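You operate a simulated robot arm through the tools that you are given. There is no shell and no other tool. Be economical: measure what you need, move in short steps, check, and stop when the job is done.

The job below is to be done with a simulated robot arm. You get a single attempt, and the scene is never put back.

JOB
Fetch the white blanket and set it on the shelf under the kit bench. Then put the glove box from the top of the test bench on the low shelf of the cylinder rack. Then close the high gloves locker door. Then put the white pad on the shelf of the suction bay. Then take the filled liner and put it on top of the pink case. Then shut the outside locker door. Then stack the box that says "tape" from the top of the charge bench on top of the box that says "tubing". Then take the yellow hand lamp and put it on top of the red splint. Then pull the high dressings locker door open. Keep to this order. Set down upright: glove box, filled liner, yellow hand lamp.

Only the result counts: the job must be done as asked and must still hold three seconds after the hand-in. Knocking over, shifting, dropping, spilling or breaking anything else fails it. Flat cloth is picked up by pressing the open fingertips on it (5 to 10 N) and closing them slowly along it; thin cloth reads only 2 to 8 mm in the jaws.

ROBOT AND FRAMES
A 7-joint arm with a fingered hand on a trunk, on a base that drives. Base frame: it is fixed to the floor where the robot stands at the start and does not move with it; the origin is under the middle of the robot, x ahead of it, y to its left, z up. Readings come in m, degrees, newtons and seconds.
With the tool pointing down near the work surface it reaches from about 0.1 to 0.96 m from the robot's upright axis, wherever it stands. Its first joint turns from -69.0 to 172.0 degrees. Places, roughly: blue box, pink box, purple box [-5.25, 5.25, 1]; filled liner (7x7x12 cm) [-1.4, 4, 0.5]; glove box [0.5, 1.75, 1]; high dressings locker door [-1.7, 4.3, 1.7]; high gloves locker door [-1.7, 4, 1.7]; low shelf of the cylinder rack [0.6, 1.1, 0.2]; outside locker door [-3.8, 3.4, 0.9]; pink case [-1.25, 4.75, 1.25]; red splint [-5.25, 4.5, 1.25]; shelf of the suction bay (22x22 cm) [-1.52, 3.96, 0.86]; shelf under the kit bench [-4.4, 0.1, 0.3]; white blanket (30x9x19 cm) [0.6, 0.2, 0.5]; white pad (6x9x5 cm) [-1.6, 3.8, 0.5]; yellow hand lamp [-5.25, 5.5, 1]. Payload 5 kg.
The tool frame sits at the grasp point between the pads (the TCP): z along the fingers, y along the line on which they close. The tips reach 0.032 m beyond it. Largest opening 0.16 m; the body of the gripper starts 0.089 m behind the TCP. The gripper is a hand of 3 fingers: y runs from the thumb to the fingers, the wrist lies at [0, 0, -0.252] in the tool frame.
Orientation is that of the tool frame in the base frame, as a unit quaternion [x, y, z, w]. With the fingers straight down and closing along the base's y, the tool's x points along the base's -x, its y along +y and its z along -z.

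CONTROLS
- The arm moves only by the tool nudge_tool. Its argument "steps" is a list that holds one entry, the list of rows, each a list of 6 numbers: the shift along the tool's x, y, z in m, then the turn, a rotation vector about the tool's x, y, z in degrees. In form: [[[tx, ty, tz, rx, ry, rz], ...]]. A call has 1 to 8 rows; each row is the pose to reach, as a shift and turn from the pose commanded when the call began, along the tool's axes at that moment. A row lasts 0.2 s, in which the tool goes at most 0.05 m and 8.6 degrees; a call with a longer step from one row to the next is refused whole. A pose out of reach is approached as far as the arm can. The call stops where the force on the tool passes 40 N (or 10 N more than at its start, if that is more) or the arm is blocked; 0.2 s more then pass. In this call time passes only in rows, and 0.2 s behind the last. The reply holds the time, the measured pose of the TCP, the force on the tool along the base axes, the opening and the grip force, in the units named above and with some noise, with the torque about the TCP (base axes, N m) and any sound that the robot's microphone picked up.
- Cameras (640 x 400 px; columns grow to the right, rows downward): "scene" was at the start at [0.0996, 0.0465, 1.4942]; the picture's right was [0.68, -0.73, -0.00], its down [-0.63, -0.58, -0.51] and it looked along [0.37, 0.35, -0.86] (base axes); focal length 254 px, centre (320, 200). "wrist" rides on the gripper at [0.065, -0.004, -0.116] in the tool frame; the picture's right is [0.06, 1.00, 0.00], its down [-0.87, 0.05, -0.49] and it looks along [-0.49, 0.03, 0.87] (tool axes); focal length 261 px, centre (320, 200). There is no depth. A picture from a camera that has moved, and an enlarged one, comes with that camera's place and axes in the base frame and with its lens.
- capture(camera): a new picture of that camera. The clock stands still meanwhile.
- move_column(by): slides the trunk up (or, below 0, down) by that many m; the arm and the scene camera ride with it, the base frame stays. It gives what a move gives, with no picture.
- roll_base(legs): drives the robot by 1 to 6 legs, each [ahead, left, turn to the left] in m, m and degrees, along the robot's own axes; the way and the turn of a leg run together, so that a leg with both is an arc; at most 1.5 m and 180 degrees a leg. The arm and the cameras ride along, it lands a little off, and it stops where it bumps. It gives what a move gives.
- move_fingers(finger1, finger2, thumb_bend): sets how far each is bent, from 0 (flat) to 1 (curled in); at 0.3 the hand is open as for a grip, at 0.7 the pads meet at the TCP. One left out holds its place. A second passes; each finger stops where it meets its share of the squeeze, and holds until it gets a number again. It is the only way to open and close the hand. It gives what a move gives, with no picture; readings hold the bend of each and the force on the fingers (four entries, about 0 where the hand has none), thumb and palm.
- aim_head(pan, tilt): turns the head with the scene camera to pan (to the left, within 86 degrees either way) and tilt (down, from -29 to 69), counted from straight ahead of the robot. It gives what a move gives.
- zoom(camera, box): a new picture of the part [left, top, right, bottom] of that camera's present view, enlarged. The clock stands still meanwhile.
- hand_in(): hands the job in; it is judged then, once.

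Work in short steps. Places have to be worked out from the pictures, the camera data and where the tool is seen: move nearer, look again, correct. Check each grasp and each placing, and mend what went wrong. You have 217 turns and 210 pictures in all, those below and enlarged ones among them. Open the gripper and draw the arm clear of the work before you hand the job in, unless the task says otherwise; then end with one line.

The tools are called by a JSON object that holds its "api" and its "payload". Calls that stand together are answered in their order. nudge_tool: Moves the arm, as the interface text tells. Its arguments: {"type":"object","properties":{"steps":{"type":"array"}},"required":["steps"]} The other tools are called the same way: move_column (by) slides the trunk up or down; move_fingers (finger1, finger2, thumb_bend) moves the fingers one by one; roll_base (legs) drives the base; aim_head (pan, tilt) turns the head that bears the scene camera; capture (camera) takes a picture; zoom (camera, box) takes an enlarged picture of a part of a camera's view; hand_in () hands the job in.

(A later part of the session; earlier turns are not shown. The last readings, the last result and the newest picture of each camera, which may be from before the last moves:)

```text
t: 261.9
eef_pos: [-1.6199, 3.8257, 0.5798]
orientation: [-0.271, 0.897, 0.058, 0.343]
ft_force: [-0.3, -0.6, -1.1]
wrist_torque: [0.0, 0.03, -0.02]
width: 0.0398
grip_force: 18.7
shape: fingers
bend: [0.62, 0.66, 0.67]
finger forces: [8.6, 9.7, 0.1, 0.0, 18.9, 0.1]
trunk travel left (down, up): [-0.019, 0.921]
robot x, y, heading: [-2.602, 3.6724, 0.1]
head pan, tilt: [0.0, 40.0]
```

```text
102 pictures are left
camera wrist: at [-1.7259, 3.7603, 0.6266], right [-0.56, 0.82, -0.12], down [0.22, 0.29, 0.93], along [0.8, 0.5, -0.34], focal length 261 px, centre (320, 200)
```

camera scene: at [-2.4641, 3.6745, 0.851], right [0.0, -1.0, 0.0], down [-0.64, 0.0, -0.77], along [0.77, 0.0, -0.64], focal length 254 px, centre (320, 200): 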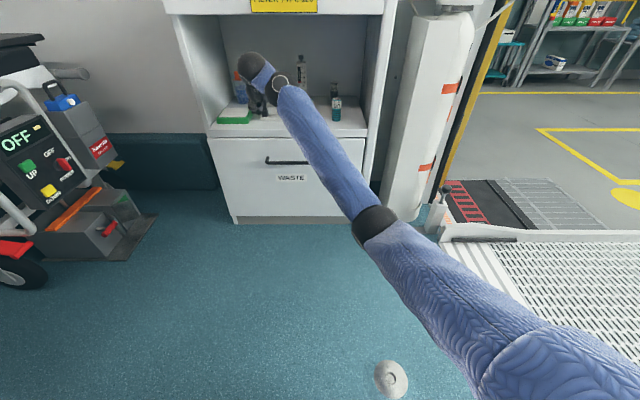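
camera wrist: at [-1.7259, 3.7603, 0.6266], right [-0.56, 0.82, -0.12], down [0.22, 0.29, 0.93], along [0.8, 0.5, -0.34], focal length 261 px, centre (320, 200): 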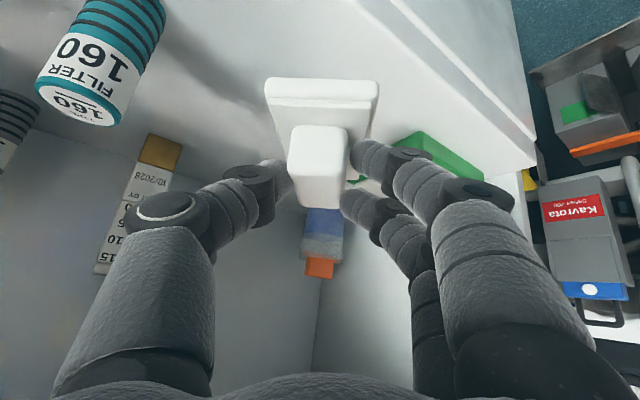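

Pad is held. Withdraw from the cubby while yawing the tool back straight.

{"api": "nudge_tool", "payload": {"steps": [[[0.0107, 0.0175, -0.0179, 4.2, 0.6, 4.9], [0.0214, 0.035, -0.0357, 8.4, 1.2, 9.8], [0.032, 0.0525, -0.0536, 12.7, 1.7, 14.7], [0.0427, 0.07, -0.0715, 16.9, 2.3, 19.6]]]}}

{"api": "capture", "payload": {"camera": "wrist"}}

{"api": "capture", "payload": {"camera": "scene"}}

```text
t: 262.9
eef_pos: [-1.7, 3.8544, 0.5912]
orientation: [-0.061, 0.935, -0.024, 0.349]
ft_force: [0.6, -0.1, 0.4]
wrist_torque: [0.04, 0.0, 0.04]
width: 0.0395
grip_force: 19.2
shape: fingers
bend: [0.62, 0.66, 0.67]
finger forces: [8.6, 9.6, 0.1, 0.1, 18.9, 0.1]
out of reach, approached as far as the arm can: row 4
trunk travel left (down, up): [-0.019, 0.921]
robot x, y, heading: [-2.5993, 3.6731, -0.0]
head pan, tilt: [0.0, 40.0]
```

```text
101 pictures are left
camera wrist: at [-1.8237, 3.8425, 0.6371], right [-0.14, 0.98, -0.13], down [0.32, 0.17, 0.93], along [0.93, 0.09, -0.34], focal length 261 px, centre (320, 200)
```

wrist: 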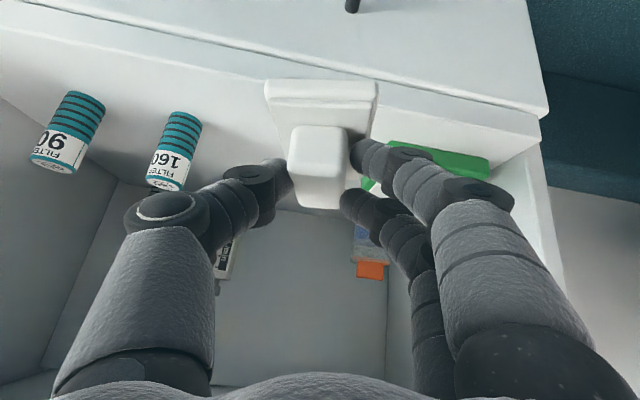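

```text
100 pictures are left
camera scene: at [-2.4641, 3.6743, 0.8509], right [0.0, -1.0, 0.0], down [-0.64, 0.0, -0.77], along [0.77, 0.0, -0.64], focal length 254 px, centre (320, 200)
```

scene: 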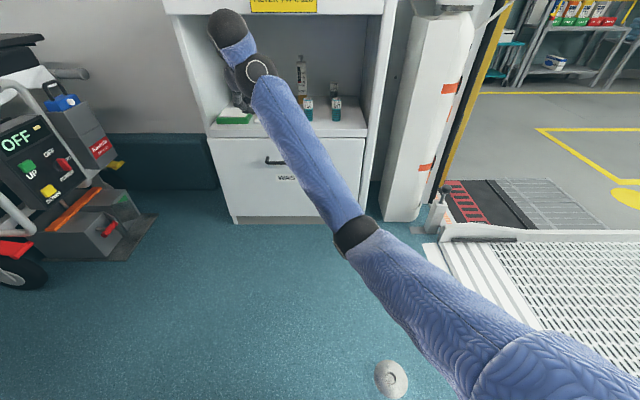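

Turn the base 15° left so the pad swings clear of the counter front, then raise.

{"api": "roll_base", "payload": {"legs": [[0, 0, 15]]}}

{"api": "move_column", "payload": {"by": 0.4}}

{"api": "capture", "payload": {"camera": "scene"}}

{"api": "capture", "payload": {"camera": "wrist"}}

```text
t: 264.2
eef_pos: [-1.7772, 4.0841, 0.5902]
orientation: [-0.185, 0.919, 0.023, 0.348]
ft_force: [-0.7, 0.6, 0.1]
wrist_torque: [-0.02, 0.0, -0.01]
width: 0.0397
grip_force: 18.6
shape: fingers
bend: [0.62, 0.66, 0.67]
finger forces: [8.5, 9.6, 0.0, 0.0, 18.6, 0.1]
trunk travel left (down, up): [-0.019, 0.921]
robot x, y, heading: [-2.5978, 3.6762, 14.8]
head pan, tilt: [0.0, 40.0]
```

```text
t: 268.0
eef_pos: [-1.7789, 4.0849, 0.9941]
orientation: [-0.185, 0.918, 0.022, 0.351]
ft_force: [0.6, -0.3, -0.2]
wrist_torque: [0.04, -0.01, 0.02]
width: 0.0394
grip_force: 18.2
shape: fingers
bend: [0.62, 0.66, 0.67]
finger forces: [8.3, 9.5, 0.1, 0.0, 18.6, 0.0]
trunk travel left (down, up): [-0.419, 0.521]
robot x, y, heading: [-2.6005, 3.6754, 15.2]
head pan, tilt: [0.0, 40.0]
```

```text
99 pictures are left
camera scene: at [-2.4621, 3.7134, 1.251], right [0.26, -0.97, 0.0], down [-0.62, -0.17, -0.76], along [0.74, 0.2, -0.65], focal length 254 px, centre (320, 200)
```

scene: 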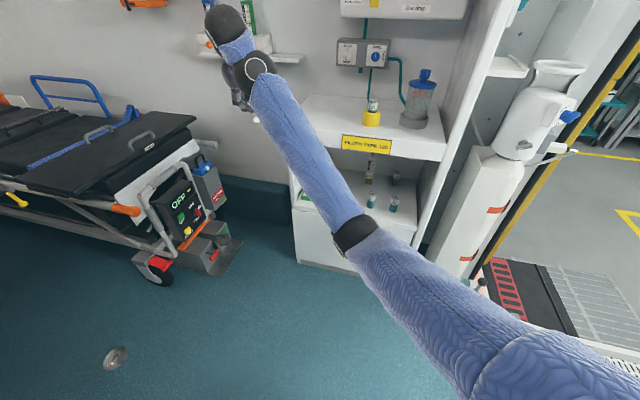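

```text
98 pictures are left
camera wrist: at [-1.8965, 4.0399, 1.0408], right [-0.4, 0.91, -0.13], down [0.27, 0.25, 0.93], along [0.88, 0.34, -0.34], focal length 261 px, centre (320, 200)
```

wrist: 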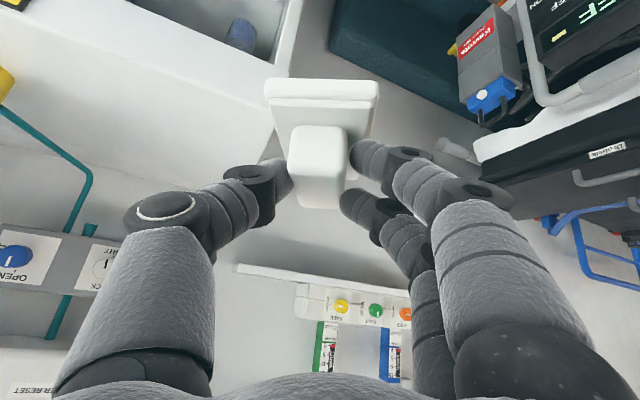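

Rotate back 10° and extend the arm over the counter's free left part.

{"api": "roll_base", "payload": {"legs": [[0, 0, -10]]}}

{"api": "nudge_tool", "payload": {"steps": [[[-0.034, 0, 0.0295, 0, 0, 0], [-0.068, 0, 0.059, 0, 0, 0], [-0.102, 0, 0.0885, 0, 0, 0], [-0.136, 0, 0.118, 0, 0, 0]]]}}

{"api": "capture", "payload": {"camera": "wrist"}}

{"api": "zoom", "payload": {"camera": "scene", "box": [180, 30, 460, 205]}}

```text
t: 269.1
eef_pos: [-1.7214, 3.9334, 0.9962]
orientation: [-0.105, 0.93, -0.007, 0.351]
ft_force: [0.4, -0.8, -0.3]
wrist_torque: [0.0, -0.01, -0.04]
width: 0.0394
grip_force: 17.7
shape: fingers
bend: [0.62, 0.66, 0.67]
finger forces: [8.4, 9.4, 0.0, 0.1, 18.7, 0.0]
trunk travel left (down, up): [-0.419, 0.521]
robot x, y, heading: [-2.5987, 3.6756, 5.1]
head pan, tilt: [0.0, 40.0]
```

```text
t: 270.1
eef_pos: [-1.5436, 3.9677, 0.9952]
orientation: [-0.103, 0.93, -0.009, 0.351]
ft_force: [0.6, -0.1, -0.8]
wrist_torque: [-0.01, 0.03, 0.01]
width: 0.0393
grip_force: 18.5
shape: fingers
bend: [0.62, 0.66, 0.67]
finger forces: [8.3, 9.4, 0.1, 0.1, 18.7, 0.0]
trunk travel left (down, up): [-0.419, 0.521]
robot x, y, heading: [-2.6037, 3.6788, 5.1]
head pan, tilt: [0.0, 40.0]
```

```text
97 pictures are left
camera wrist: at [-1.6654, 3.9437, 1.0412], right [-0.23, 0.96, -0.13], down [0.3, 0.2, 0.93], along [0.92, 0.18, -0.34], focal length 261 px, centre (320, 200)
```

wrist: 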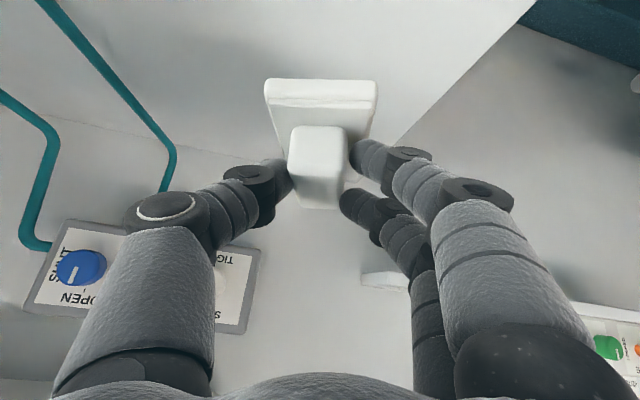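

```text
2.29 times, centred on (320, 118) of scene
camera zoom: at [-2.4643, 3.6873, 1.2508], right [0.09, -1.0, 0.0], down [-0.64, -0.06, -0.77], along [0.76, 0.07, -0.64], focal length 580 px, centre (320, 389)
```

zoom: 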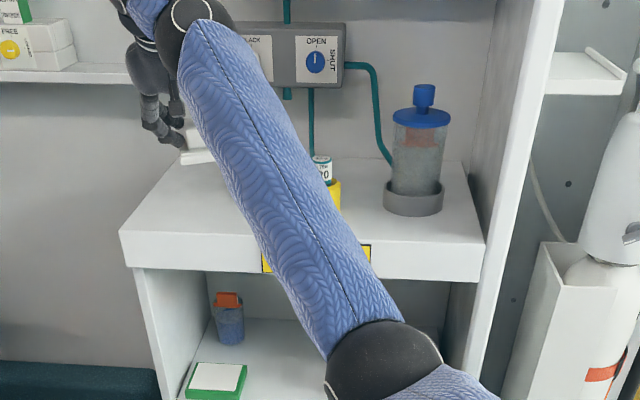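

Pad is over the counter's left part. Lower step by step until contact.

{"api": "nudge_tool", "payload": {"steps": [[[0.0195, 0.0027, 0.0225, 0, 0, 0], [0.0358, 0.0049, 0.0413, 0, 0, 0], [0.0423, 0.0058, 0.0488, 0, 0, 0], [0.0469, 0.0064, 0.0541, 0, 0, 0], [0.0508, 0.007, 0.0586, 0, 0, 0], [0.0547, 0.0075, 0.0631, 0, 0, 0], [0.0586, 0.008, 0.0676, 0, 0, 0], [0.0625, 0.0085, 0.0721, 0, 0, 0]]]}}

```text
t: 271.6
eef_pos: [-1.5439, 3.9685, 0.9172]
orientation: [-0.102, 0.929, -0.005, 0.357]
ft_force: [1.4, -2.2, 14.4]
wrist_torque: [0.2, -0.09, 0.01]
width: 0.0406
grip_force: 22.5
shape: fingers
bend: [0.63, 0.68, 0.67]
finger forces: [13.9, 9.1, 0.1, 0.1, 22.6, 0.1]
trunk travel left (down, up): [-0.419, 0.521]
robot x, y, heading: [-2.5972, 3.679, 5.4]
head pan, tilt: [0.0, 40.0]
stopped in row 7: the force on the tool passed its limit at 45 N (the readings are from after the stop); the commanded pose is now the measured one
```

Contact at TCP z≈0.917, as predicted for the counter. Release and lift away.

{"api": "move_fingers", "payload": {"finger1": 0.48, "finger2": 0.48, "thumb_bend": 0.48}}

{"api": "nudge_tool", "payload": {"steps": [[[-0.0195, -0.0027, -0.0225, 0, 0, 0], [-0.045, -0.006, -0.053, 0, 0, 0], [-0.0714, -0.009, -0.083, 0, 0, 0]]]}}

{"api": "capture", "payload": {"camera": "wrist"}}

```text
t: 272.6
eef_pos: [-1.5452, 3.9684, 0.9142]
orientation: [-0.104, 0.929, -0.006, 0.355]
ft_force: [-0.4, -0.7, -0.2]
wrist_torque: [0.02, 0.02, 0.02]
width: 0.0947
grip_force: 0.0
shape: fingers
bend: [0.48, 0.48, 0.48]
finger forces: [0.0, 0.1, 0.1, 0.0, 0.0, 0.1]
trunk travel left (down, up): [-0.419, 0.521]
robot x, y, heading: [-2.5978, 3.6729, 4.8]
head pan, tilt: [0.0, 40.0]
```

```text
t: 273.4
eef_pos: [-1.5457, 3.9681, 1.0255]
orientation: [-0.103, 0.929, -0.006, 0.354]
ft_force: [0.4, -0.4, 0.6]
wrist_torque: [0.05, -0.02, -0.01]
width: 0.0947
grip_force: 0.0
shape: fingers
bend: [0.48, 0.48, 0.48]
finger forces: [0.0, 0.0, 0.0, 0.0, 0.1, 0.1]
trunk travel left (down, up): [-0.419, 0.521]
robot x, y, heading: [-2.6015, 3.674, 5.2]
head pan, tilt: [0.0, 40.0]
```

```text
95 pictures are left
camera wrist: at [-1.6686, 3.944, 1.0694], right [-0.23, 0.96, -0.12], down [0.3, 0.19, 0.94], along [0.93, 0.18, -0.33], focal length 261 px, centre (320, 200)
```

wrist: 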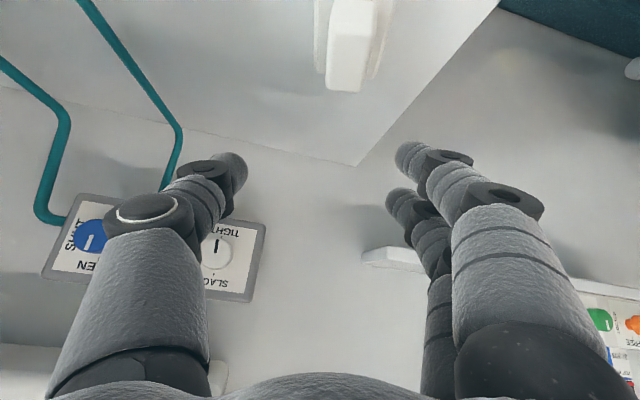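

Pad placed on the suction-bay shelf. Next the filled liner (cubby back left, ≈(-1.385, 3.99)). Retract, lower, and look into the cubby again.

{"api": "nudge_tool", "payload": {"steps": [[[0.034, 0, -0.0295, 0, 0, 0], [0.068, 0, -0.059, 0, 0, 0], [0.102, 0, -0.0885, 0, 0, 0], [0.136, 0, -0.118, 0, 0, 0]]]}}

{"api": "zoom", "payload": {"camera": "scene", "box": [180, 70, 370, 200]}}

{"api": "move_column", "payload": {"by": -0.4}}

{"api": "nudge_tool", "payload": {"steps": [[[0, 0, 0, 0, -7, 0], [0, 0, 0, 0, -14, 0], [0, 0, 0, 0, -19, 0]]]}}

{"api": "capture", "payload": {"camera": "wrist"}}

```text
t: 274.4
eef_pos: [-1.7114, 3.9395, 1.0181]
orientation: [-0.105, 0.929, -0.006, 0.354]
ft_force: [0.4, -0.2, -0.5]
wrist_torque: [0.0, 0.0, -0.03]
width: 0.0951
grip_force: 0.0
shape: fingers
bend: [0.48, 0.48, 0.48]
finger forces: [0.1, 0.0, 0.0, 0.0, 0.1, 0.0]
out of reach, approached as far as the arm can: row 4
trunk travel left (down, up): [-0.419, 0.521]
robot x, y, heading: [-2.5999, 3.6761, 4.9]
head pan, tilt: [0.0, 40.0]
```

```text
3.08 times, centred on (275, 135) of scene
camera zoom: at [-2.4635, 3.6867, 1.2509], right [0.09, -1.0, 0.0], down [-0.64, -0.06, -0.77], along [0.76, 0.07, -0.64], focal length 780 px, centre (458, 400)
```

zoom: 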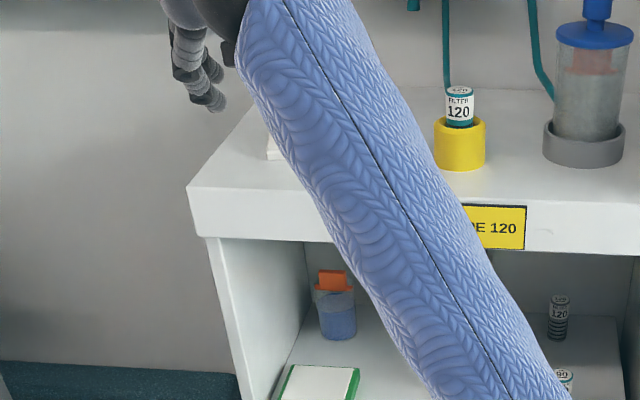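

```text
t: 278.3
eef_pos: [-1.7111, 3.939, 0.6187]
orientation: [-0.104, 0.929, -0.005, 0.355]
ft_force: [-0.6, 1.7, 0.2]
wrist_torque: [0.02, 0.0, 0.03]
width: 0.0951
grip_force: 0.0
shape: fingers
bend: [0.48, 0.48, 0.48]
finger forces: [0.1, 0.0, 0.0, 0.1, 0.0, 0.0]
trunk travel left (down, up): [-0.019, 0.921]
robot x, y, heading: [-2.6011, 3.6721, 5.1]
head pan, tilt: [0.0, 40.0]
```

```text
t: 279.1
eef_pos: [-1.7136, 3.9401, 0.6189]
orientation: [-0.103, 0.857, 0.011, 0.504]
ft_force: [0.0, -0.2, 0.2]
wrist_torque: [-0.01, -0.01, -0.03]
width: 0.0949
grip_force: 0.1
shape: fingers
bend: [0.48, 0.48, 0.48]
finger forces: [0.0, 0.1, 0.0, 0.0, 0.0, 0.0]
trunk travel left (down, up): [-0.019, 0.921]
robot x, y, heading: [-2.594, 3.6762, 5.0]
head pan, tilt: [0.0, 40.0]
```

```text
93 pictures are left
camera wrist: at [-1.8419, 3.9114, 0.6205], right [-0.22, 0.97, -0.14], down [-0.02, 0.14, 0.99], along [0.98, 0.22, -0.01], focal length 261 px, centre (320, 200)
```

wrist: 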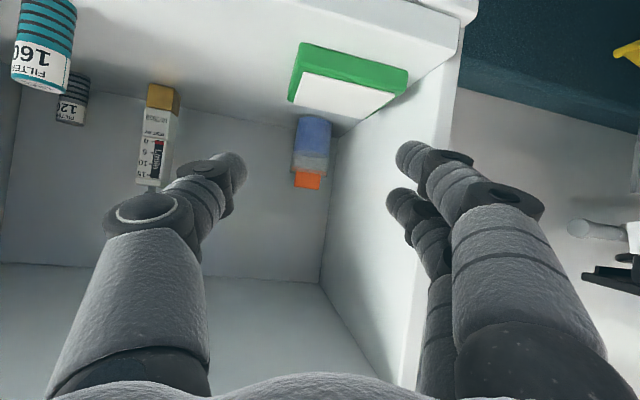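

Liner visible at the back left with its orange cap. Remove the small roll, yaw the tool to ~25° and line up on the entry line.

{"api": "nudge_tool", "payload": {"steps": [[[0.013, -0.028, 0.019, -4.9, -0.5, -0.9], [0.026, -0.056, 0.038, -9.8, -0.9, -1.8], [0.0392, -0.0843, 0.0574, -14.7, -1.4, -2.7]]]}}

{"api": "move_fingers", "payload": {"finger1": 0.48, "finger2": 0.48, "thumb_bend": 0.48}}

{"api": "capture", "payload": {"camera": "wrist"}}

```text
t: 279.9
eef_pos: [-1.6666, 3.8567, 0.5627]
orientation: [-0.187, 0.84, 0.11, 0.497]
ft_force: [-0.2, -0.6, 1.0]
wrist_torque: [0.04, 0.01, -0.01]
width: 0.0952
grip_force: 0.1
shape: fingers
bend: [0.48, 0.48, 0.48]
finger forces: [0.0, 0.1, 0.0, 0.1, 0.0, 0.0]
trunk travel left (down, up): [-0.019, 0.921]
robot x, y, heading: [-2.5975, 3.6766, 5.0]
head pan, tilt: [0.0, 40.0]
```

```text
t: 280.9
eef_pos: [-1.6656, 3.8575, 0.5639]
orientation: [-0.186, 0.84, 0.11, 0.497]
ft_force: [0.6, -0.1, -0.5]
wrist_torque: [-0.02, 0.0, 0.0]
width: 0.0951
grip_force: 0.1
shape: fingers
bend: [0.48, 0.48, 0.48]
finger forces: [0.0, 0.0, 0.0, 0.0, 0.0, 0.1]
trunk travel left (down, up): [-0.019, 0.921]
robot x, y, heading: [-2.5987, 3.6744, 5.0]
head pan, tilt: [0.0, 40.0]
```

```text
92 pictures are left
camera wrist: at [-1.7846, 3.798, 0.562], right [-0.45, 0.89, -0.05], down [-0.03, 0.04, 1.0], along [0.89, 0.45, 0.01], focal length 261 px, centre (320, 200)
```

wrist: 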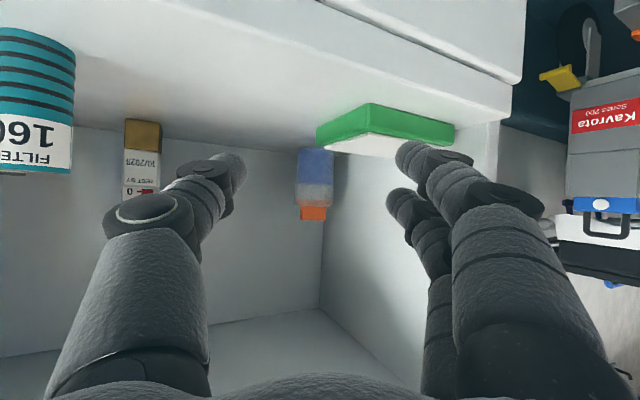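

{"api": "zoom", "payload": {"camera": "wrist", "box": [240, 90, 400, 240]}}

```text
2.67 times, centred on (320, 165) of wrist
camera zoom: at [-1.7846, 3.798, 0.562], right [-0.45, 0.89, -0.05], down [-0.03, 0.04, 1.0], along [0.89, 0.45, 0.01], focal length 695 px, centre (320, 293)
```

zoom: 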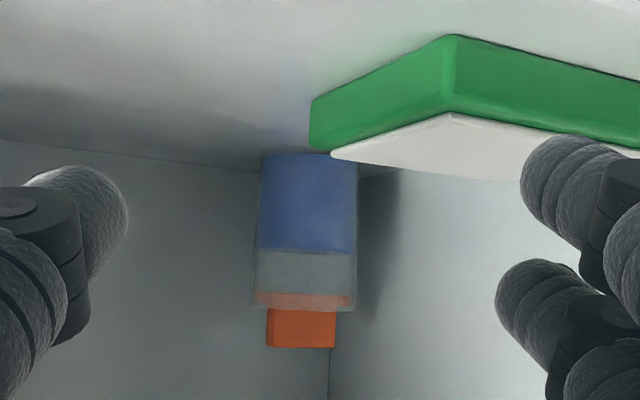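

Aligned: the liner centre lies 0.31 m along the tool's heading. Advance first half by the base, checking the elbow.

{"api": "roll_base", "payload": {"legs": [[0.13, 0.048, 0]]}}

{"api": "capture", "payload": {"camera": "scene"}}

{"api": "capture", "payload": {"camera": "wrist"}}

```text
t: 282.2
eef_pos: [-1.5398, 3.9173, 0.5618]
orientation: [-0.186, 0.84, 0.11, 0.497]
ft_force: [-1.0, -0.1, 0.2]
wrist_torque: [0.0, 0.0, 0.03]
width: 0.095
grip_force: 0.0
shape: fingers
bend: [0.48, 0.48, 0.48]
finger forces: [0.0, 0.1, 0.0, 0.0, 0.1, 0.0]
trunk travel left (down, up): [-0.019, 0.921]
robot x, y, heading: [-2.4698, 3.7356, 5.2]
head pan, tilt: [0.0, 40.0]
```

```text
90 pictures are left
camera scene: at [-2.3376, 3.7464, 0.8509], right [0.09, -1.0, 0.0], down [-0.64, -0.06, -0.77], along [0.76, 0.07, -0.64], focal length 254 px, centre (320, 200)
```

scene: 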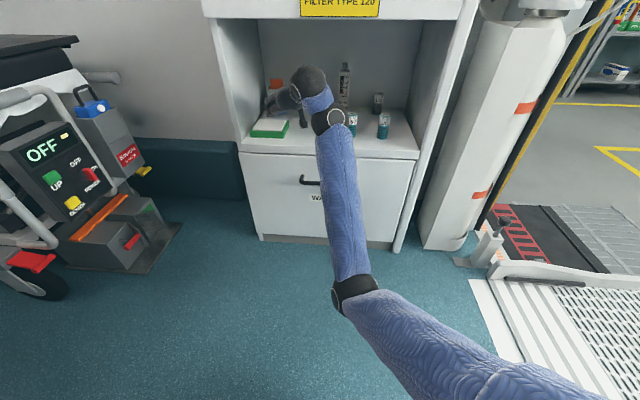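

```text
89 pictures are left
camera wrist: at [-1.6577, 3.8579, 0.562], right [-0.45, 0.89, -0.05], down [-0.03, 0.04, 1.0], along [0.89, 0.45, 0.01], focal length 261 px, centre (320, 200)
```

wrist: 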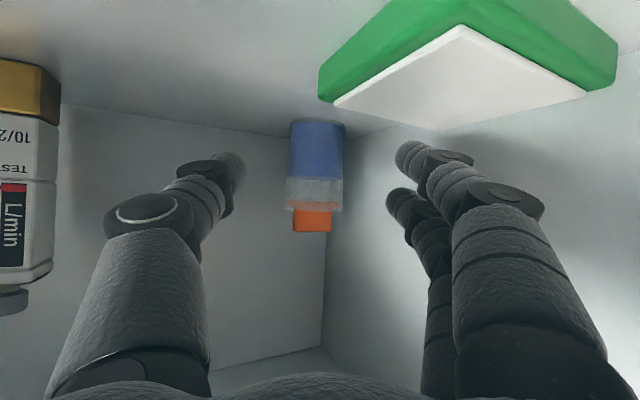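

Elbow is well clear. Advance another 0.13 m and re-measure.

{"api": "roll_base", "payload": {"legs": [[0.122, 0.045, 0]]}}

{"api": "capture", "payload": {"camera": "wrist"}}

```text
t: 283.5
eef_pos: [-1.4211, 3.974, 0.5624]
orientation: [-0.186, 0.84, 0.11, 0.497]
ft_force: [0.8, 0.2, -0.1]
wrist_torque: [-0.02, 0.0, -0.04]
width: 0.0952
grip_force: 0.1
shape: fingers
bend: [0.48, 0.48, 0.48]
finger forces: [0.0, 0.0, 0.0, 0.1, 0.0, 0.1]
trunk travel left (down, up): [-0.019, 0.921]
robot x, y, heading: [-2.3534, 3.7892, 5.3]
head pan, tilt: [0.0, 40.0]
```

```text
88 pictures are left
camera wrist: at [-1.5399, 3.9139, 0.562], right [-0.45, 0.89, -0.05], down [-0.03, 0.04, 1.0], along [0.89, 0.45, 0.01], focal length 261 px, centre (320, 200)
```

wrist: 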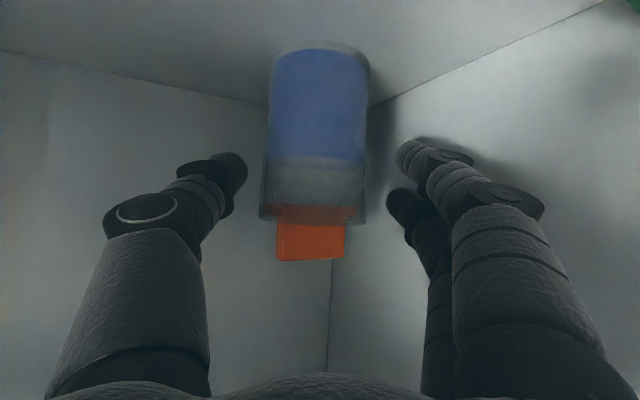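

The liner is nearly between the fingers; 2.4 cm more and 1 cm down, then close.

{"api": "nudge_tool", "payload": {"steps": [[[-0.0026, 0, 0.0257, 0, 0, 0]]]}}

{"api": "move_fingers", "payload": {"finger1": 0.62, "finger2": 0.62, "thumb_bend": 0.62}}

{"api": "capture", "payload": {"camera": "wrist"}}

```text
t: 283.9
eef_pos: [-1.4006, 3.9832, 0.5515]
orientation: [-0.186, 0.84, 0.11, 0.497]
ft_force: [-0.4, -0.8, -1.1]
wrist_torque: [-0.05, 0.01, -0.01]
width: 0.0951
grip_force: 0.7
shape: fingers
bend: [0.48, 0.49, 0.48]
finger forces: [0.0, 1.4, 0.1, 0.1, 0.0, 0.0]
trunk travel left (down, up): [-0.019, 0.921]
robot x, y, heading: [-2.3549, 3.7919, 5.2]
head pan, tilt: [0.0, 40.0]
```

```text
t: 284.9
eef_pos: [-1.4002, 3.9839, 0.5516]
orientation: [-0.186, 0.84, 0.11, 0.497]
ft_force: [1.3, -0.2, 0.5]
wrist_torque: [-0.01, 0.03, 0.02]
width: 0.0639
grip_force: 10.6
shape: fingers
bend: [0.56, 0.58, 0.58]
finger forces: [6.1, 4.2, 0.1, 0.0, 10.8, 0.0]
trunk travel left (down, up): [-0.019, 0.921]
robot x, y, heading: [-2.3548, 3.7929, 5.0]
head pan, tilt: [0.0, 40.0]
```

```text
87 pictures are left
camera wrist: at [-1.5186, 3.9236, 0.5516], right [-0.45, 0.89, -0.05], down [-0.03, 0.04, 1.0], along [0.89, 0.45, 0.01], focal length 261 px, centre (320, 200)
```

wrist: 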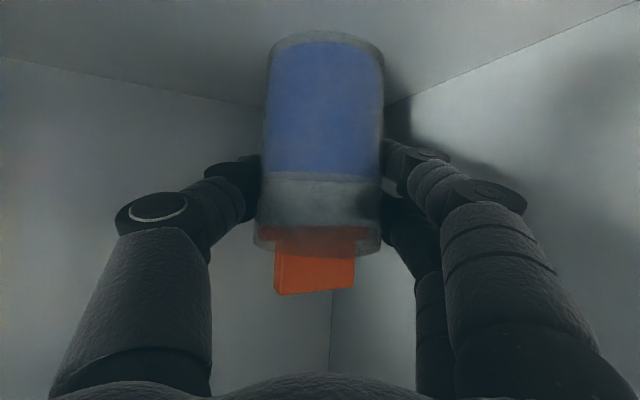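

Held. Firm up, lift 3 cm and withdraw with the base along the entry line.

{"api": "move_fingers", "payload": {"finger1": 0.66, "finger2": 0.66, "thumb_bend": 0.66}}

{"api": "move_column", "payload": {"by": 0.035}}

{"api": "roll_base", "payload": {"legs": [[-0.2505, -0.0925, 0]]}}

{"api": "capture", "payload": {"camera": "wrist"}}

{"api": "capture", "payload": {"camera": "scene"}}

```text
t: 285.9
eef_pos: [-1.4004, 3.9838, 0.5516]
orientation: [-0.186, 0.84, 0.11, 0.497]
ft_force: [-0.5, 1.2, 0.1]
wrist_torque: [0.01, 0.03, -0.04]
width: 0.0631
grip_force: 17.5
shape: fingers
bend: [0.57, 0.59, 0.6]
finger forces: [10.3, 7.6, 0.1, 0.0, 17.7, 0.0]
trunk travel left (down, up): [-0.019, 0.921]
robot x, y, heading: [-2.3569, 3.7906, 5.2]
head pan, tilt: [0.0, 40.0]
```

```text
t: 286.7
eef_pos: [-1.4, 3.984, 0.5867]
orientation: [-0.187, 0.841, 0.111, 0.496]
ft_force: [0.0, -0.4, -2.2]
wrist_torque: [-0.01, 0.01, -0.03]
width: 0.0629
grip_force: 16.7
shape: fingers
bend: [0.57, 0.6, 0.6]
finger forces: [9.9, 6.7, 0.0, 0.1, 17.8, 0.0]
trunk travel left (down, up): [-0.054, 0.886]
robot x, y, heading: [-2.3554, 3.7904, 4.9]
head pan, tilt: [0.0, 40.0]
```

```text
t: 288.6
eef_pos: [-1.6404, 3.867, 0.5855]
orientation: [-0.185, 0.841, 0.109, 0.497]
ft_force: [0.2, -0.2, -2.2]
wrist_torque: [-0.02, 0.04, 0.03]
width: 0.0632
grip_force: 17.1
shape: fingers
bend: [0.57, 0.6, 0.6]
finger forces: [9.6, 6.8, 0.0, 0.1, 17.8, 0.1]
trunk travel left (down, up): [-0.054, 0.886]
robot x, y, heading: [-2.5967, 3.6775, 4.9]
head pan, tilt: [0.0, 40.0]
```

```text
86 pictures are left
camera wrist: at [-1.759, 3.8075, 0.5864], right [-0.45, 0.89, -0.05], down [-0.03, 0.04, 1.0], along [0.89, 0.45, 0.01], focal length 261 px, centre (320, 200)
```

wrist: 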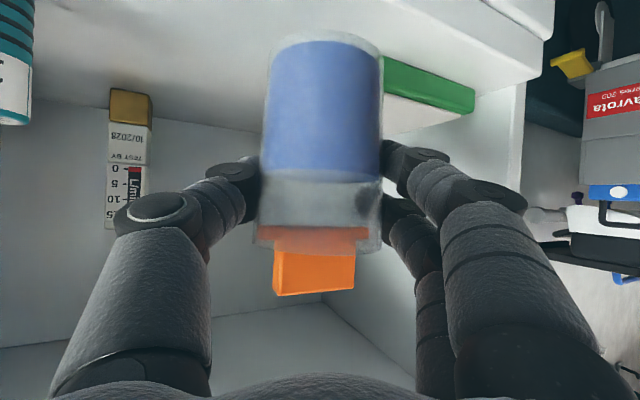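

```text
85 pictures are left
camera scene: at [-2.4602, 3.6869, 0.8859], right [0.09, -1.0, 0.0], down [-0.64, -0.06, -0.77], along [0.76, 0.07, -0.64], focal length 254 px, centre (320, 200)
```

scene: 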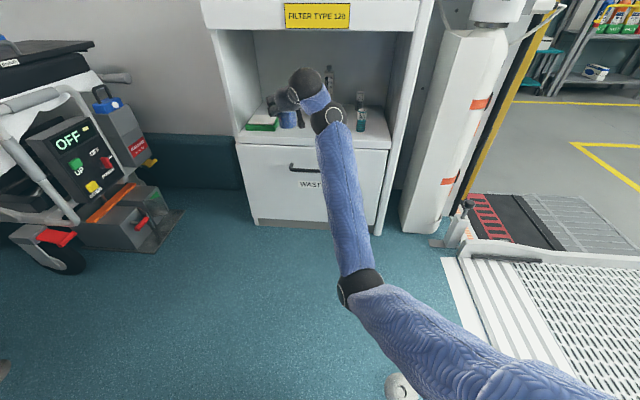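

Liner is out, nearly. Pull the arm in 7 cm, turn left clear of the cabinet, and raise the trunk.

{"api": "nudge_tool", "payload": {"steps": [[[0.0168, 0, -0.0306, 0, 0, 0], [0.0335, 0, -0.0611, 0, 0, 0]]]}}

{"api": "roll_base", "payload": {"legs": [[0, 0, 30]]}}

{"api": "move_column", "payload": {"by": 0.4}}

{"api": "move_column", "payload": {"by": 0.25}}

{"api": "aim_head", "payload": {"pan": 5, "tilt": 20}}

{"api": "capture", "payload": {"camera": "scene"}}

```text
t: 289.2
eef_pos: [-1.7037, 3.8372, 0.5874]
orientation: [-0.186, 0.841, 0.11, 0.497]
ft_force: [0.1, 0.1, -2.6]
wrist_torque: [0.03, 0.0, -0.03]
width: 0.0628
grip_force: 17.2
shape: fingers
bend: [0.57, 0.6, 0.6]
finger forces: [9.7, 6.8, 0.1, 0.1, 17.5, 0.0]
trunk travel left (down, up): [-0.054, 0.886]
robot x, y, heading: [-2.5934, 3.6735, 4.9]
head pan, tilt: [0.0, 40.0]
```

```text
t: 291.0
eef_pos: [-1.9008, 4.2601, 0.5876]
orientation: [-0.397, 0.765, 0.231, 0.452]
ft_force: [0.0, -0.4, -2.2]
wrist_torque: [-0.03, 0.02, 0.0]
width: 0.0627
grip_force: 16.9
shape: fingers
bend: [0.57, 0.6, 0.6]
finger forces: [9.7, 6.7, 0.0, 0.0, 17.5, 0.0]
trunk travel left (down, up): [-0.054, 0.886]
robot x, y, heading: [-2.5961, 3.6748, 35.0]
head pan, tilt: [0.0, 40.0]
```

```text
t: 294.9
eef_pos: [-1.9051, 4.2451, 1.0106]
orientation: [-0.395, 0.757, 0.225, 0.47]
ft_force: [0.1, 0.3, -1.9]
wrist_torque: [0.0, 0.0, 0.0]
width: 0.0629
grip_force: 17.7
shape: fingers
bend: [0.58, 0.61, 0.6]
finger forces: [10.4, 6.9, 0.0, 0.1, 17.9, 0.0]
trunk travel left (down, up): [-0.454, 0.486]
robot x, y, heading: [-2.596, 3.6747, 35.2]
head pan, tilt: [0.0, 40.0]
```

```text
t: 297.4
eef_pos: [-1.903, 4.2425, 1.2612]
orientation: [-0.394, 0.757, 0.222, 0.471]
ft_force: [-0.2, 0.0, -3.6]
wrist_torque: [-0.01, 0.0, -0.01]
width: 0.0628
grip_force: 17.6
shape: fingers
bend: [0.58, 0.61, 0.6]
finger forces: [10.4, 6.6, 0.0, 0.0, 17.6, 0.0]
trunk travel left (down, up): [-0.704, 0.236]
robot x, y, heading: [-2.5947, 3.6747, 34.9]
head pan, tilt: [0.0, 40.0]
```

```text
t: 298.3
eef_pos: [-1.9017, 4.2426, 1.2606]
orientation: [-0.394, 0.757, 0.221, 0.471]
ft_force: [0.4, -0.2, -2.9]
wrist_torque: [-0.03, 0.04, -0.01]
width: 0.0631
grip_force: 16.7
shape: fingers
bend: [0.58, 0.61, 0.6]
finger forces: [10.4, 6.7, 0.0, 0.0, 17.7, 0.0]
trunk travel left (down, up): [-0.704, 0.236]
robot x, y, heading: [-2.5931, 3.6732, 35.1]
head pan, tilt: [5.0, 20.0]
```

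```text
84 pictures are left
camera scene: at [-2.4437, 3.7925, 1.567], right [0.64, -0.77, 0.0], down [-0.29, -0.24, -0.93], along [0.71, 0.6, -0.37], focal length 254 px, centre (320, 200)
```

scene: 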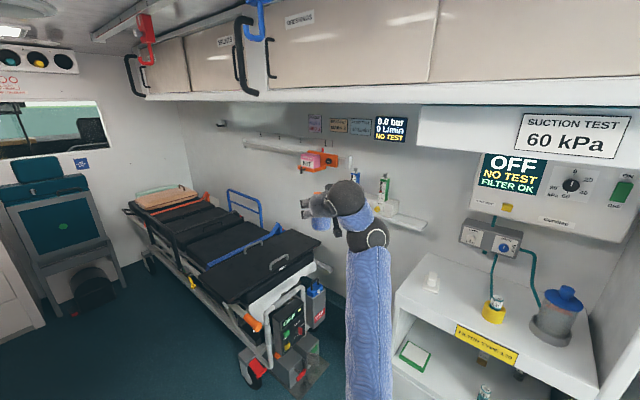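

Zoom on the pink case bracket.

{"api": "zoom", "payload": {"camera": "scene", "box": [230, 110, 390, 230]}}

{"api": "capture", "payload": {"camera": "wrist"}}

```text
3.33 times, centred on (310, 170) of scene
camera zoom: at [-2.4437, 3.7925, 1.567], right [0.64, -0.77, 0.0], down [-0.29, -0.24, -0.93], along [0.71, 0.6, -0.37], focal length 845 px, centre (353, 300)
```

zoom: 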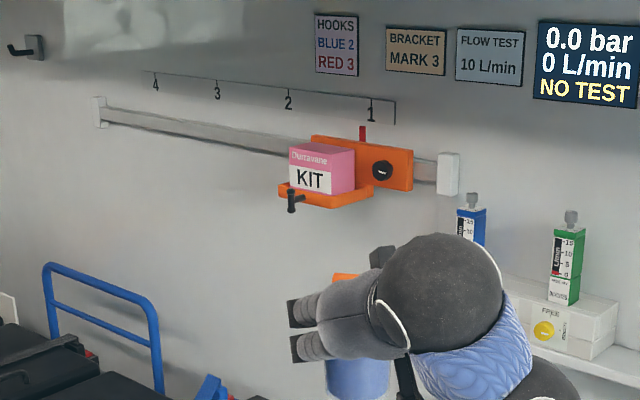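

```text
82 pictures are left
camera wrist: at [-1.977, 4.1327, 1.2556], right [-0.82, 0.57, -0.09], down [-0.1, 0.02, 1.0], along [0.57, 0.82, 0.04], focal length 261 px, centre (320, 200)
```

wrist: 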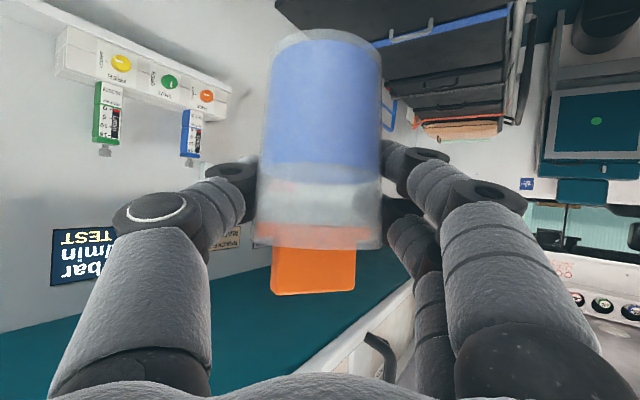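

Pink case top estimated ≈(-1.37, 4.775, 1.26). Drive closer along the aisle beside the stretcher's front, hand staying over free space.

{"api": "move_column", "payload": {"by": 0.09}}

{"api": "roll_base", "payload": {"legs": [[0.4, 0.22, 0]]}}

{"api": "capture", "payload": {"camera": "scene"}}

{"api": "capture", "payload": {"camera": "wrist"}}

```text
t: 299.5
eef_pos: [-1.9002, 4.2421, 1.349]
orientation: [-0.394, 0.757, 0.221, 0.472]
ft_force: [0.1, -0.2, -2.8]
wrist_torque: [-0.02, -0.01, 0.0]
width: 0.0636
grip_force: 17.3
shape: fingers
bend: [0.58, 0.61, 0.6]
finger forces: [10.6, 6.5, 0.0, 0.1, 17.7, 0.1]
trunk travel left (down, up): [-0.794, 0.146]
robot x, y, heading: [-2.5952, 3.6755, 35.2]
head pan, tilt: [5.0, 20.0]
```

```text
t: 302.3
eef_pos: [-1.7177, 4.6646, 1.3502]
orientation: [-0.398, 0.756, 0.234, 0.464]
ft_force: [0.4, 0.3, -2.8]
wrist_torque: [-0.05, 0.01, -0.02]
width: 0.0627
grip_force: 17.9
shape: fingers
bend: [0.58, 0.61, 0.6]
finger forces: [10.5, 6.4, 0.0, 0.0, 17.5, 0.1]
trunk travel left (down, up): [-0.794, 0.146]
robot x, y, heading: [-2.3913, 4.0853, 35.3]
head pan, tilt: [5.0, 20.0]
```

```text
81 pictures are left
camera scene: at [-2.2833, 4.1766, 1.6573], right [0.65, -0.76, 0.0], down [-0.26, -0.22, -0.94], along [0.72, 0.61, -0.34], focal length 254 px, centre (320, 200)
```

scene: 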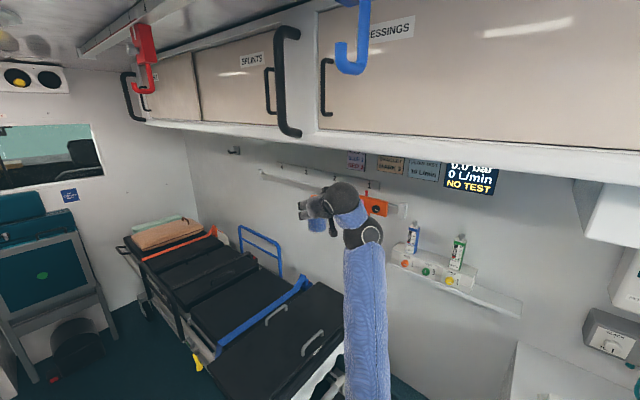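

```text
80 pictures are left
camera wrist: at [-1.7912, 4.5538, 1.3462], right [-0.83, 0.55, -0.07], down [-0.08, 0.01, 1.0], along [0.55, 0.84, 0.04], focal length 261 px, centre (320, 200)
```

wrist: 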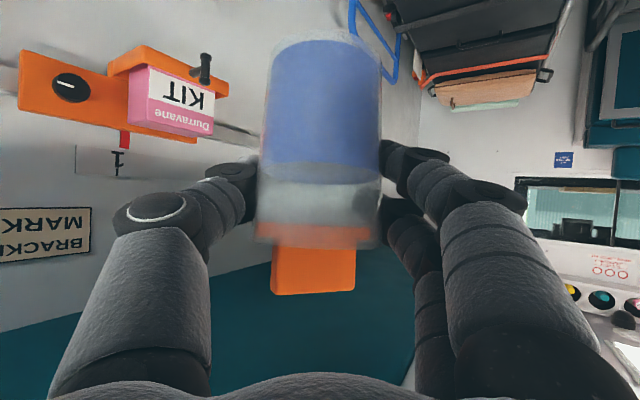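

The wrist view now shows the case well; zoom in.

{"api": "zoom", "payload": {"camera": "wrist", "box": [100, 30, 260, 150]}}

```text
3.33 times, centred on (180, 90) of wrist
camera zoom: at [-1.7912, 4.5538, 1.3462], right [-0.83, 0.55, -0.07], down [-0.08, 0.01, 1.0], along [0.55, 0.84, 0.04], focal length 869 px, centre (787, 567)
```

zoom: 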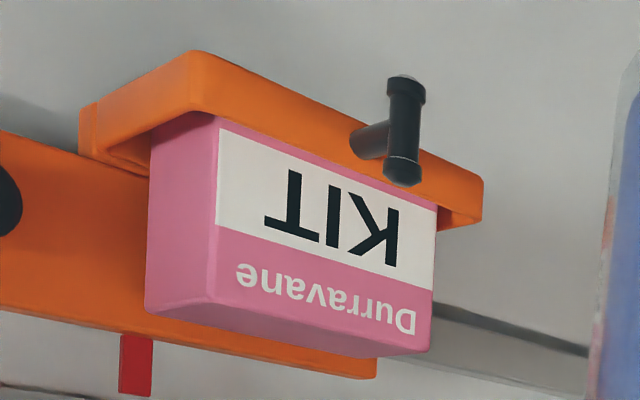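

Case top: x≈-1.355…-1.30, y≈4.735…4.845, z≈1.26. A yaw near 20° will keep the thumb away from the wall, so I move beside the stretcher and turn right 30°, everything above the stretcher.

{"api": "roll_base", "payload": {"legs": [[0.18, 0.44, 0], [0, 0, -31]]}}

{"api": "capture", "payload": {"camera": "wrist"}}

{"api": "capture", "payload": {"camera": "scene"}}

```text
t: 306.6
eef_pos: [-1.6174, 4.6962, 1.3411]
orientation: [-0.183, 0.836, 0.103, 0.506]
ft_force: [0.6, -0.3, -3.3]
wrist_torque: [0.05, 0.0, 0.08]
width: 0.0627
grip_force: 16.4
shape: fingers
bend: [0.58, 0.61, 0.6]
finger forces: [10.3, 5.7, 0.1, 0.0, 17.2, 0.0]
trunk travel left (down, up): [-0.794, 0.146]
robot x, y, heading: [-2.5011, 4.5436, 4.7]
head pan, tilt: [5.0, 20.0]
```

```text
78 pictures are left
camera wrist: at [-1.7378, 4.6372, 1.3388], right [-0.44, 0.9, -0.07], down [-0.05, 0.05, 1.0], along [0.9, 0.44, 0.03], focal length 261 px, centre (320, 200)
```

wrist: 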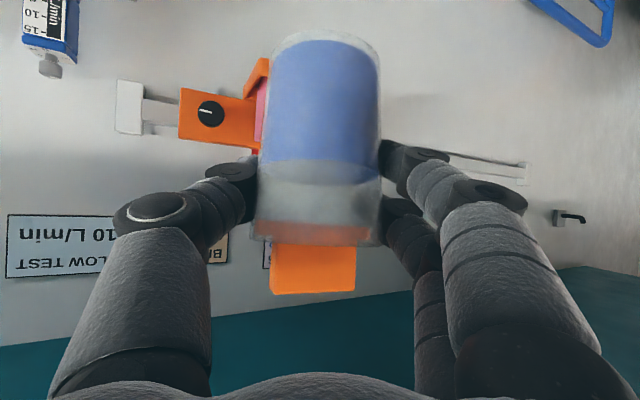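

```text
77 pictures are left
camera scene: at [-2.346, 4.518, 1.6609], right [0.17, -0.99, -0.03], down [-0.34, -0.03, -0.94], along [0.92, 0.17, -0.34], focal length 254 px, centre (320, 200)
```

scene: 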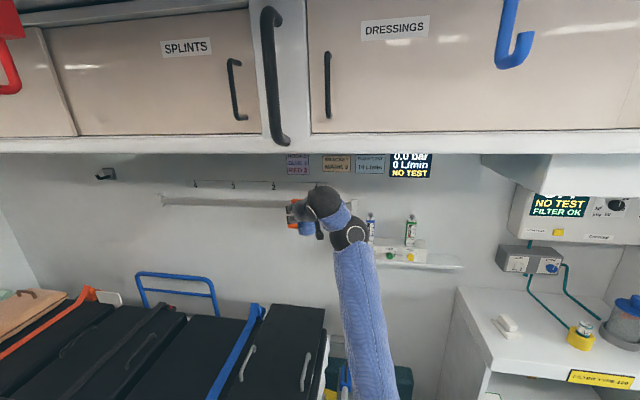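

Raise slightly and advance half the remaining way with the base.

{"api": "move_column", "payload": {"by": 0.015}}

{"api": "roll_base", "payload": {"legs": [[0.14, 0.028, 0]]}}

{"api": "capture", "payload": {"camera": "wrist"}}

{"api": "zoom", "payload": {"camera": "scene", "box": [240, 150, 400, 250]}}

```text
t: 307.2
eef_pos: [-1.6326, 4.7323, 1.3533]
orientation: [-0.191, 0.836, 0.092, 0.506]
ft_force: [-0.4, -1.0, -2.8]
wrist_torque: [0.02, 0.0, 0.04]
width: 0.0626
grip_force: 17.0
shape: fingers
bend: [0.57, 0.61, 0.61]
finger forces: [10.6, 6.2, 0.0, 0.1, 17.0, 0.0]
trunk travel left (down, up): [-0.809, 0.131]
robot x, y, heading: [-2.5089, 4.5525, 4.6]
head pan, tilt: [5.0, 20.0]
```

```text
t: 308.6
eef_pos: [-1.5018, 4.7774, 1.3576]
orientation: [-0.191, 0.835, 0.088, 0.509]
ft_force: [-1.1, 2.0, -1.6]
wrist_torque: [-0.06, 0.02, -0.1]
width: 0.0626
grip_force: 16.7
shape: fingers
bend: [0.57, 0.62, 0.61]
finger forces: [10.7, 5.8, 0.0, 0.0, 16.8, 0.0]
trunk travel left (down, up): [-0.809, 0.131]
robot x, y, heading: [-2.3674, 4.5844, 5.0]
head pan, tilt: [5.0, 20.0]
```

```text
76 pictures are left
camera wrist: at [-1.6207, 4.7192, 1.355], right [-0.44, 0.89, -0.1], down [-0.07, 0.08, 0.99], along [0.9, 0.44, 0.03], focal length 261 px, centre (320, 200)
```

wrist: 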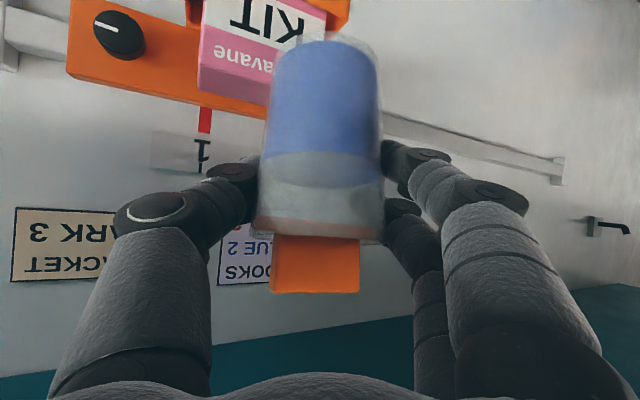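

```text
4.00 times, centred on (320, 200) of scene
camera zoom: at [-2.2328, 4.6109, 1.6731], right [0.17, -0.99, 0.0], down [-0.33, -0.06, -0.94], along [0.93, 0.16, -0.34], focal length 1014 px, centre (320, 200)
```

zoom: 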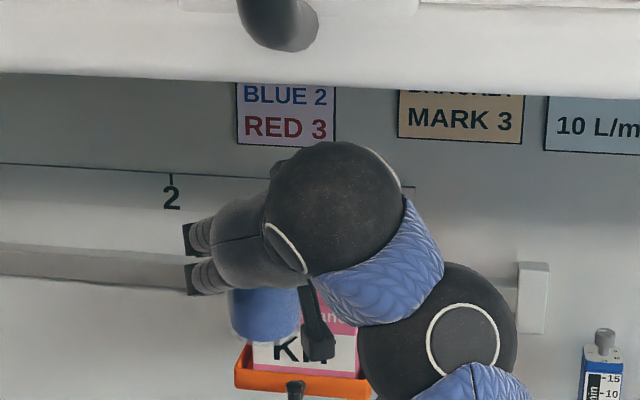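

Correct the small roll and extend the arm the last 15 cm over the case.

{"api": "nudge_tool", "payload": {"steps": [[[-0.015, -0.0188, 0.0305, 0, 0, 1], [-0.0303, -0.0376, 0.061, 0, 0, 2], [-0.0455, -0.0564, 0.0916, 0, 0, 3], [-0.0606, -0.0752, 0.1221, 0, 0, 3]]]}}

{"api": "capture", "payload": {"camera": "wrist"}}

{"api": "zoom", "payload": {"camera": "scene", "box": [240, 150, 400, 250]}}

```text
t: 309.6
eef_pos: [-1.3404, 4.7607, 1.3516]
orientation: [-0.168, 0.841, 0.103, 0.505]
ft_force: [-0.2, 0.1, -2.0]
wrist_torque: [0.01, -0.01, -0.06]
width: 0.0628
grip_force: 16.4
shape: fingers
bend: [0.57, 0.62, 0.61]
finger forces: [10.8, 5.4, 0.0, 0.0, 16.8, 0.1]
trunk travel left (down, up): [-0.809, 0.131]
robot x, y, heading: [-2.3651, 4.5822, 4.6]
head pan, tilt: [5.0, 20.0]
```

```text
74 pictures are left
camera wrist: at [-1.4609, 4.7062, 1.3492], right [-0.42, 0.91, -0.05], down [-0.04, 0.04, 1.0], along [0.91, 0.42, 0.02], focal length 261 px, centre (320, 200)
```

wrist: 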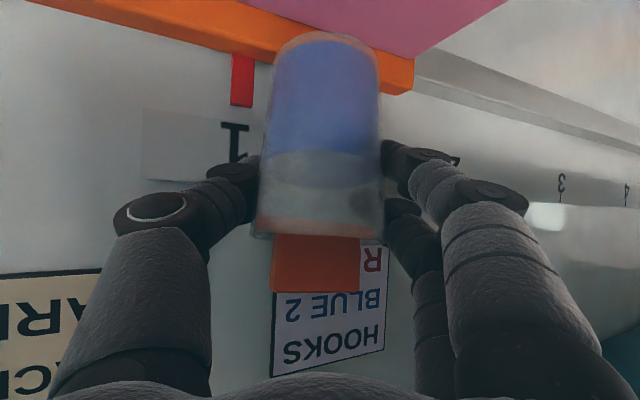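

```text
4.00 times, centred on (320, 200) of scene
camera zoom: at [-2.225, 4.6059, 1.6722], right [0.17, -0.99, 0.0], down [-0.34, -0.06, -0.94], along [0.93, 0.16, -0.34], focal length 1014 px, centre (320, 200)
```

zoom: 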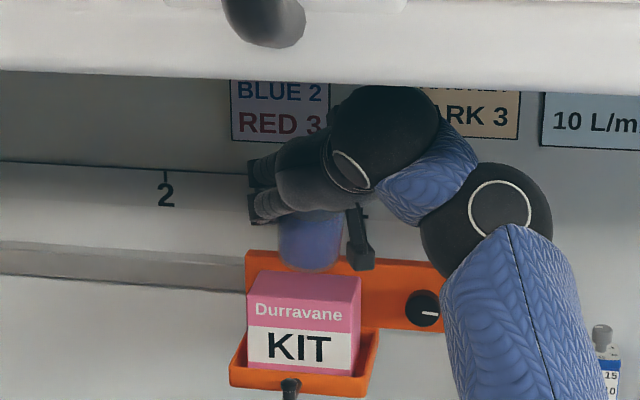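

The case top spans x≈-1.37…-1.317, y≈4.715…4.82. Liner should come back ~1.6 cm to avoid the bracket plate; then lower gently.

{"api": "nudge_tool", "payload": {"steps": [[[0.0068, 0.0085, -0.0126, 0, 0, -0.5]]]}}

{"api": "nudge_tool", "payload": {"steps": [[[0.0088, 0, 0.0047, 0, 0, 0], [0.0132, 0, 0.007, 0, 0, 0], [0.0159, 0, 0.0084, 0, 0, 0], [0.0186, 0, 0.0098, 0, 0, 0], [0.0212, 0, 0.0112, 0, 0, 0], [0.0239, 0, 0.0126, 0, 0, 0]]]}}

{"api": "zoom", "payload": {"camera": "scene", "box": [260, 170, 380, 245]}}

```text
t: 310.0
eef_pos: [-1.359, 4.7618, 1.354]
orientation: [-0.173, 0.84, 0.102, 0.505]
ft_force: [0.0, 0.4, -3.1]
wrist_torque: [0.03, 0.02, 0.02]
width: 0.0628
grip_force: 16.6
shape: fingers
bend: [0.57, 0.62, 0.61]
finger forces: [10.8, 5.4, 0.1, 0.1, 16.7, 0.0]
trunk travel left (down, up): [-0.809, 0.131]
robot x, y, heading: [-2.3674, 4.5835, 4.5]
head pan, tilt: [5.0, 20.0]
```

```text
t: 311.4
eef_pos: [-1.3593, 4.7629, 1.3294]
orientation: [-0.172, 0.839, 0.102, 0.506]
ft_force: [5.4, 4.4, 28.5]
wrist_torque: [0.19, -0.4, 0.01]
width: 0.0616
grip_force: 18.3
shape: fingers
bend: [0.59, 0.61, 0.62]
finger forces: [10.2, 8.6, 0.0, 0.1, 16.9, 0.1]
trunk travel left (down, up): [-0.809, 0.131]
robot x, y, heading: [-2.3661, 4.5863, 4.5]
head pan, tilt: [5.0, 20.0]
```

```text
5.33 times, centred on (320, 208) of scene
camera zoom: at [-2.2287, 4.6052, 1.6727], right [0.17, -0.99, 0.0], down [-0.34, -0.06, -0.94], along [0.93, 0.16, -0.34], focal length 1352 px, centre (320, 160)
```

zoom: 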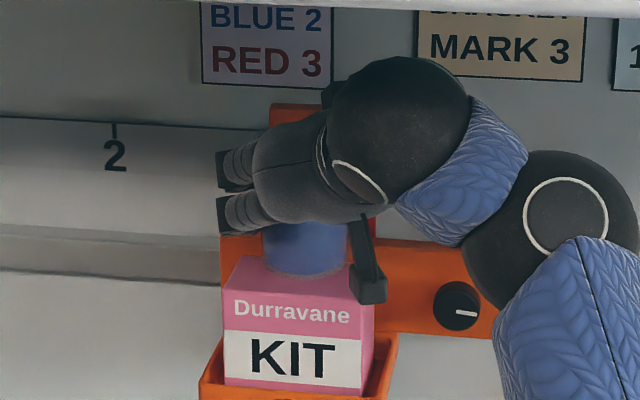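

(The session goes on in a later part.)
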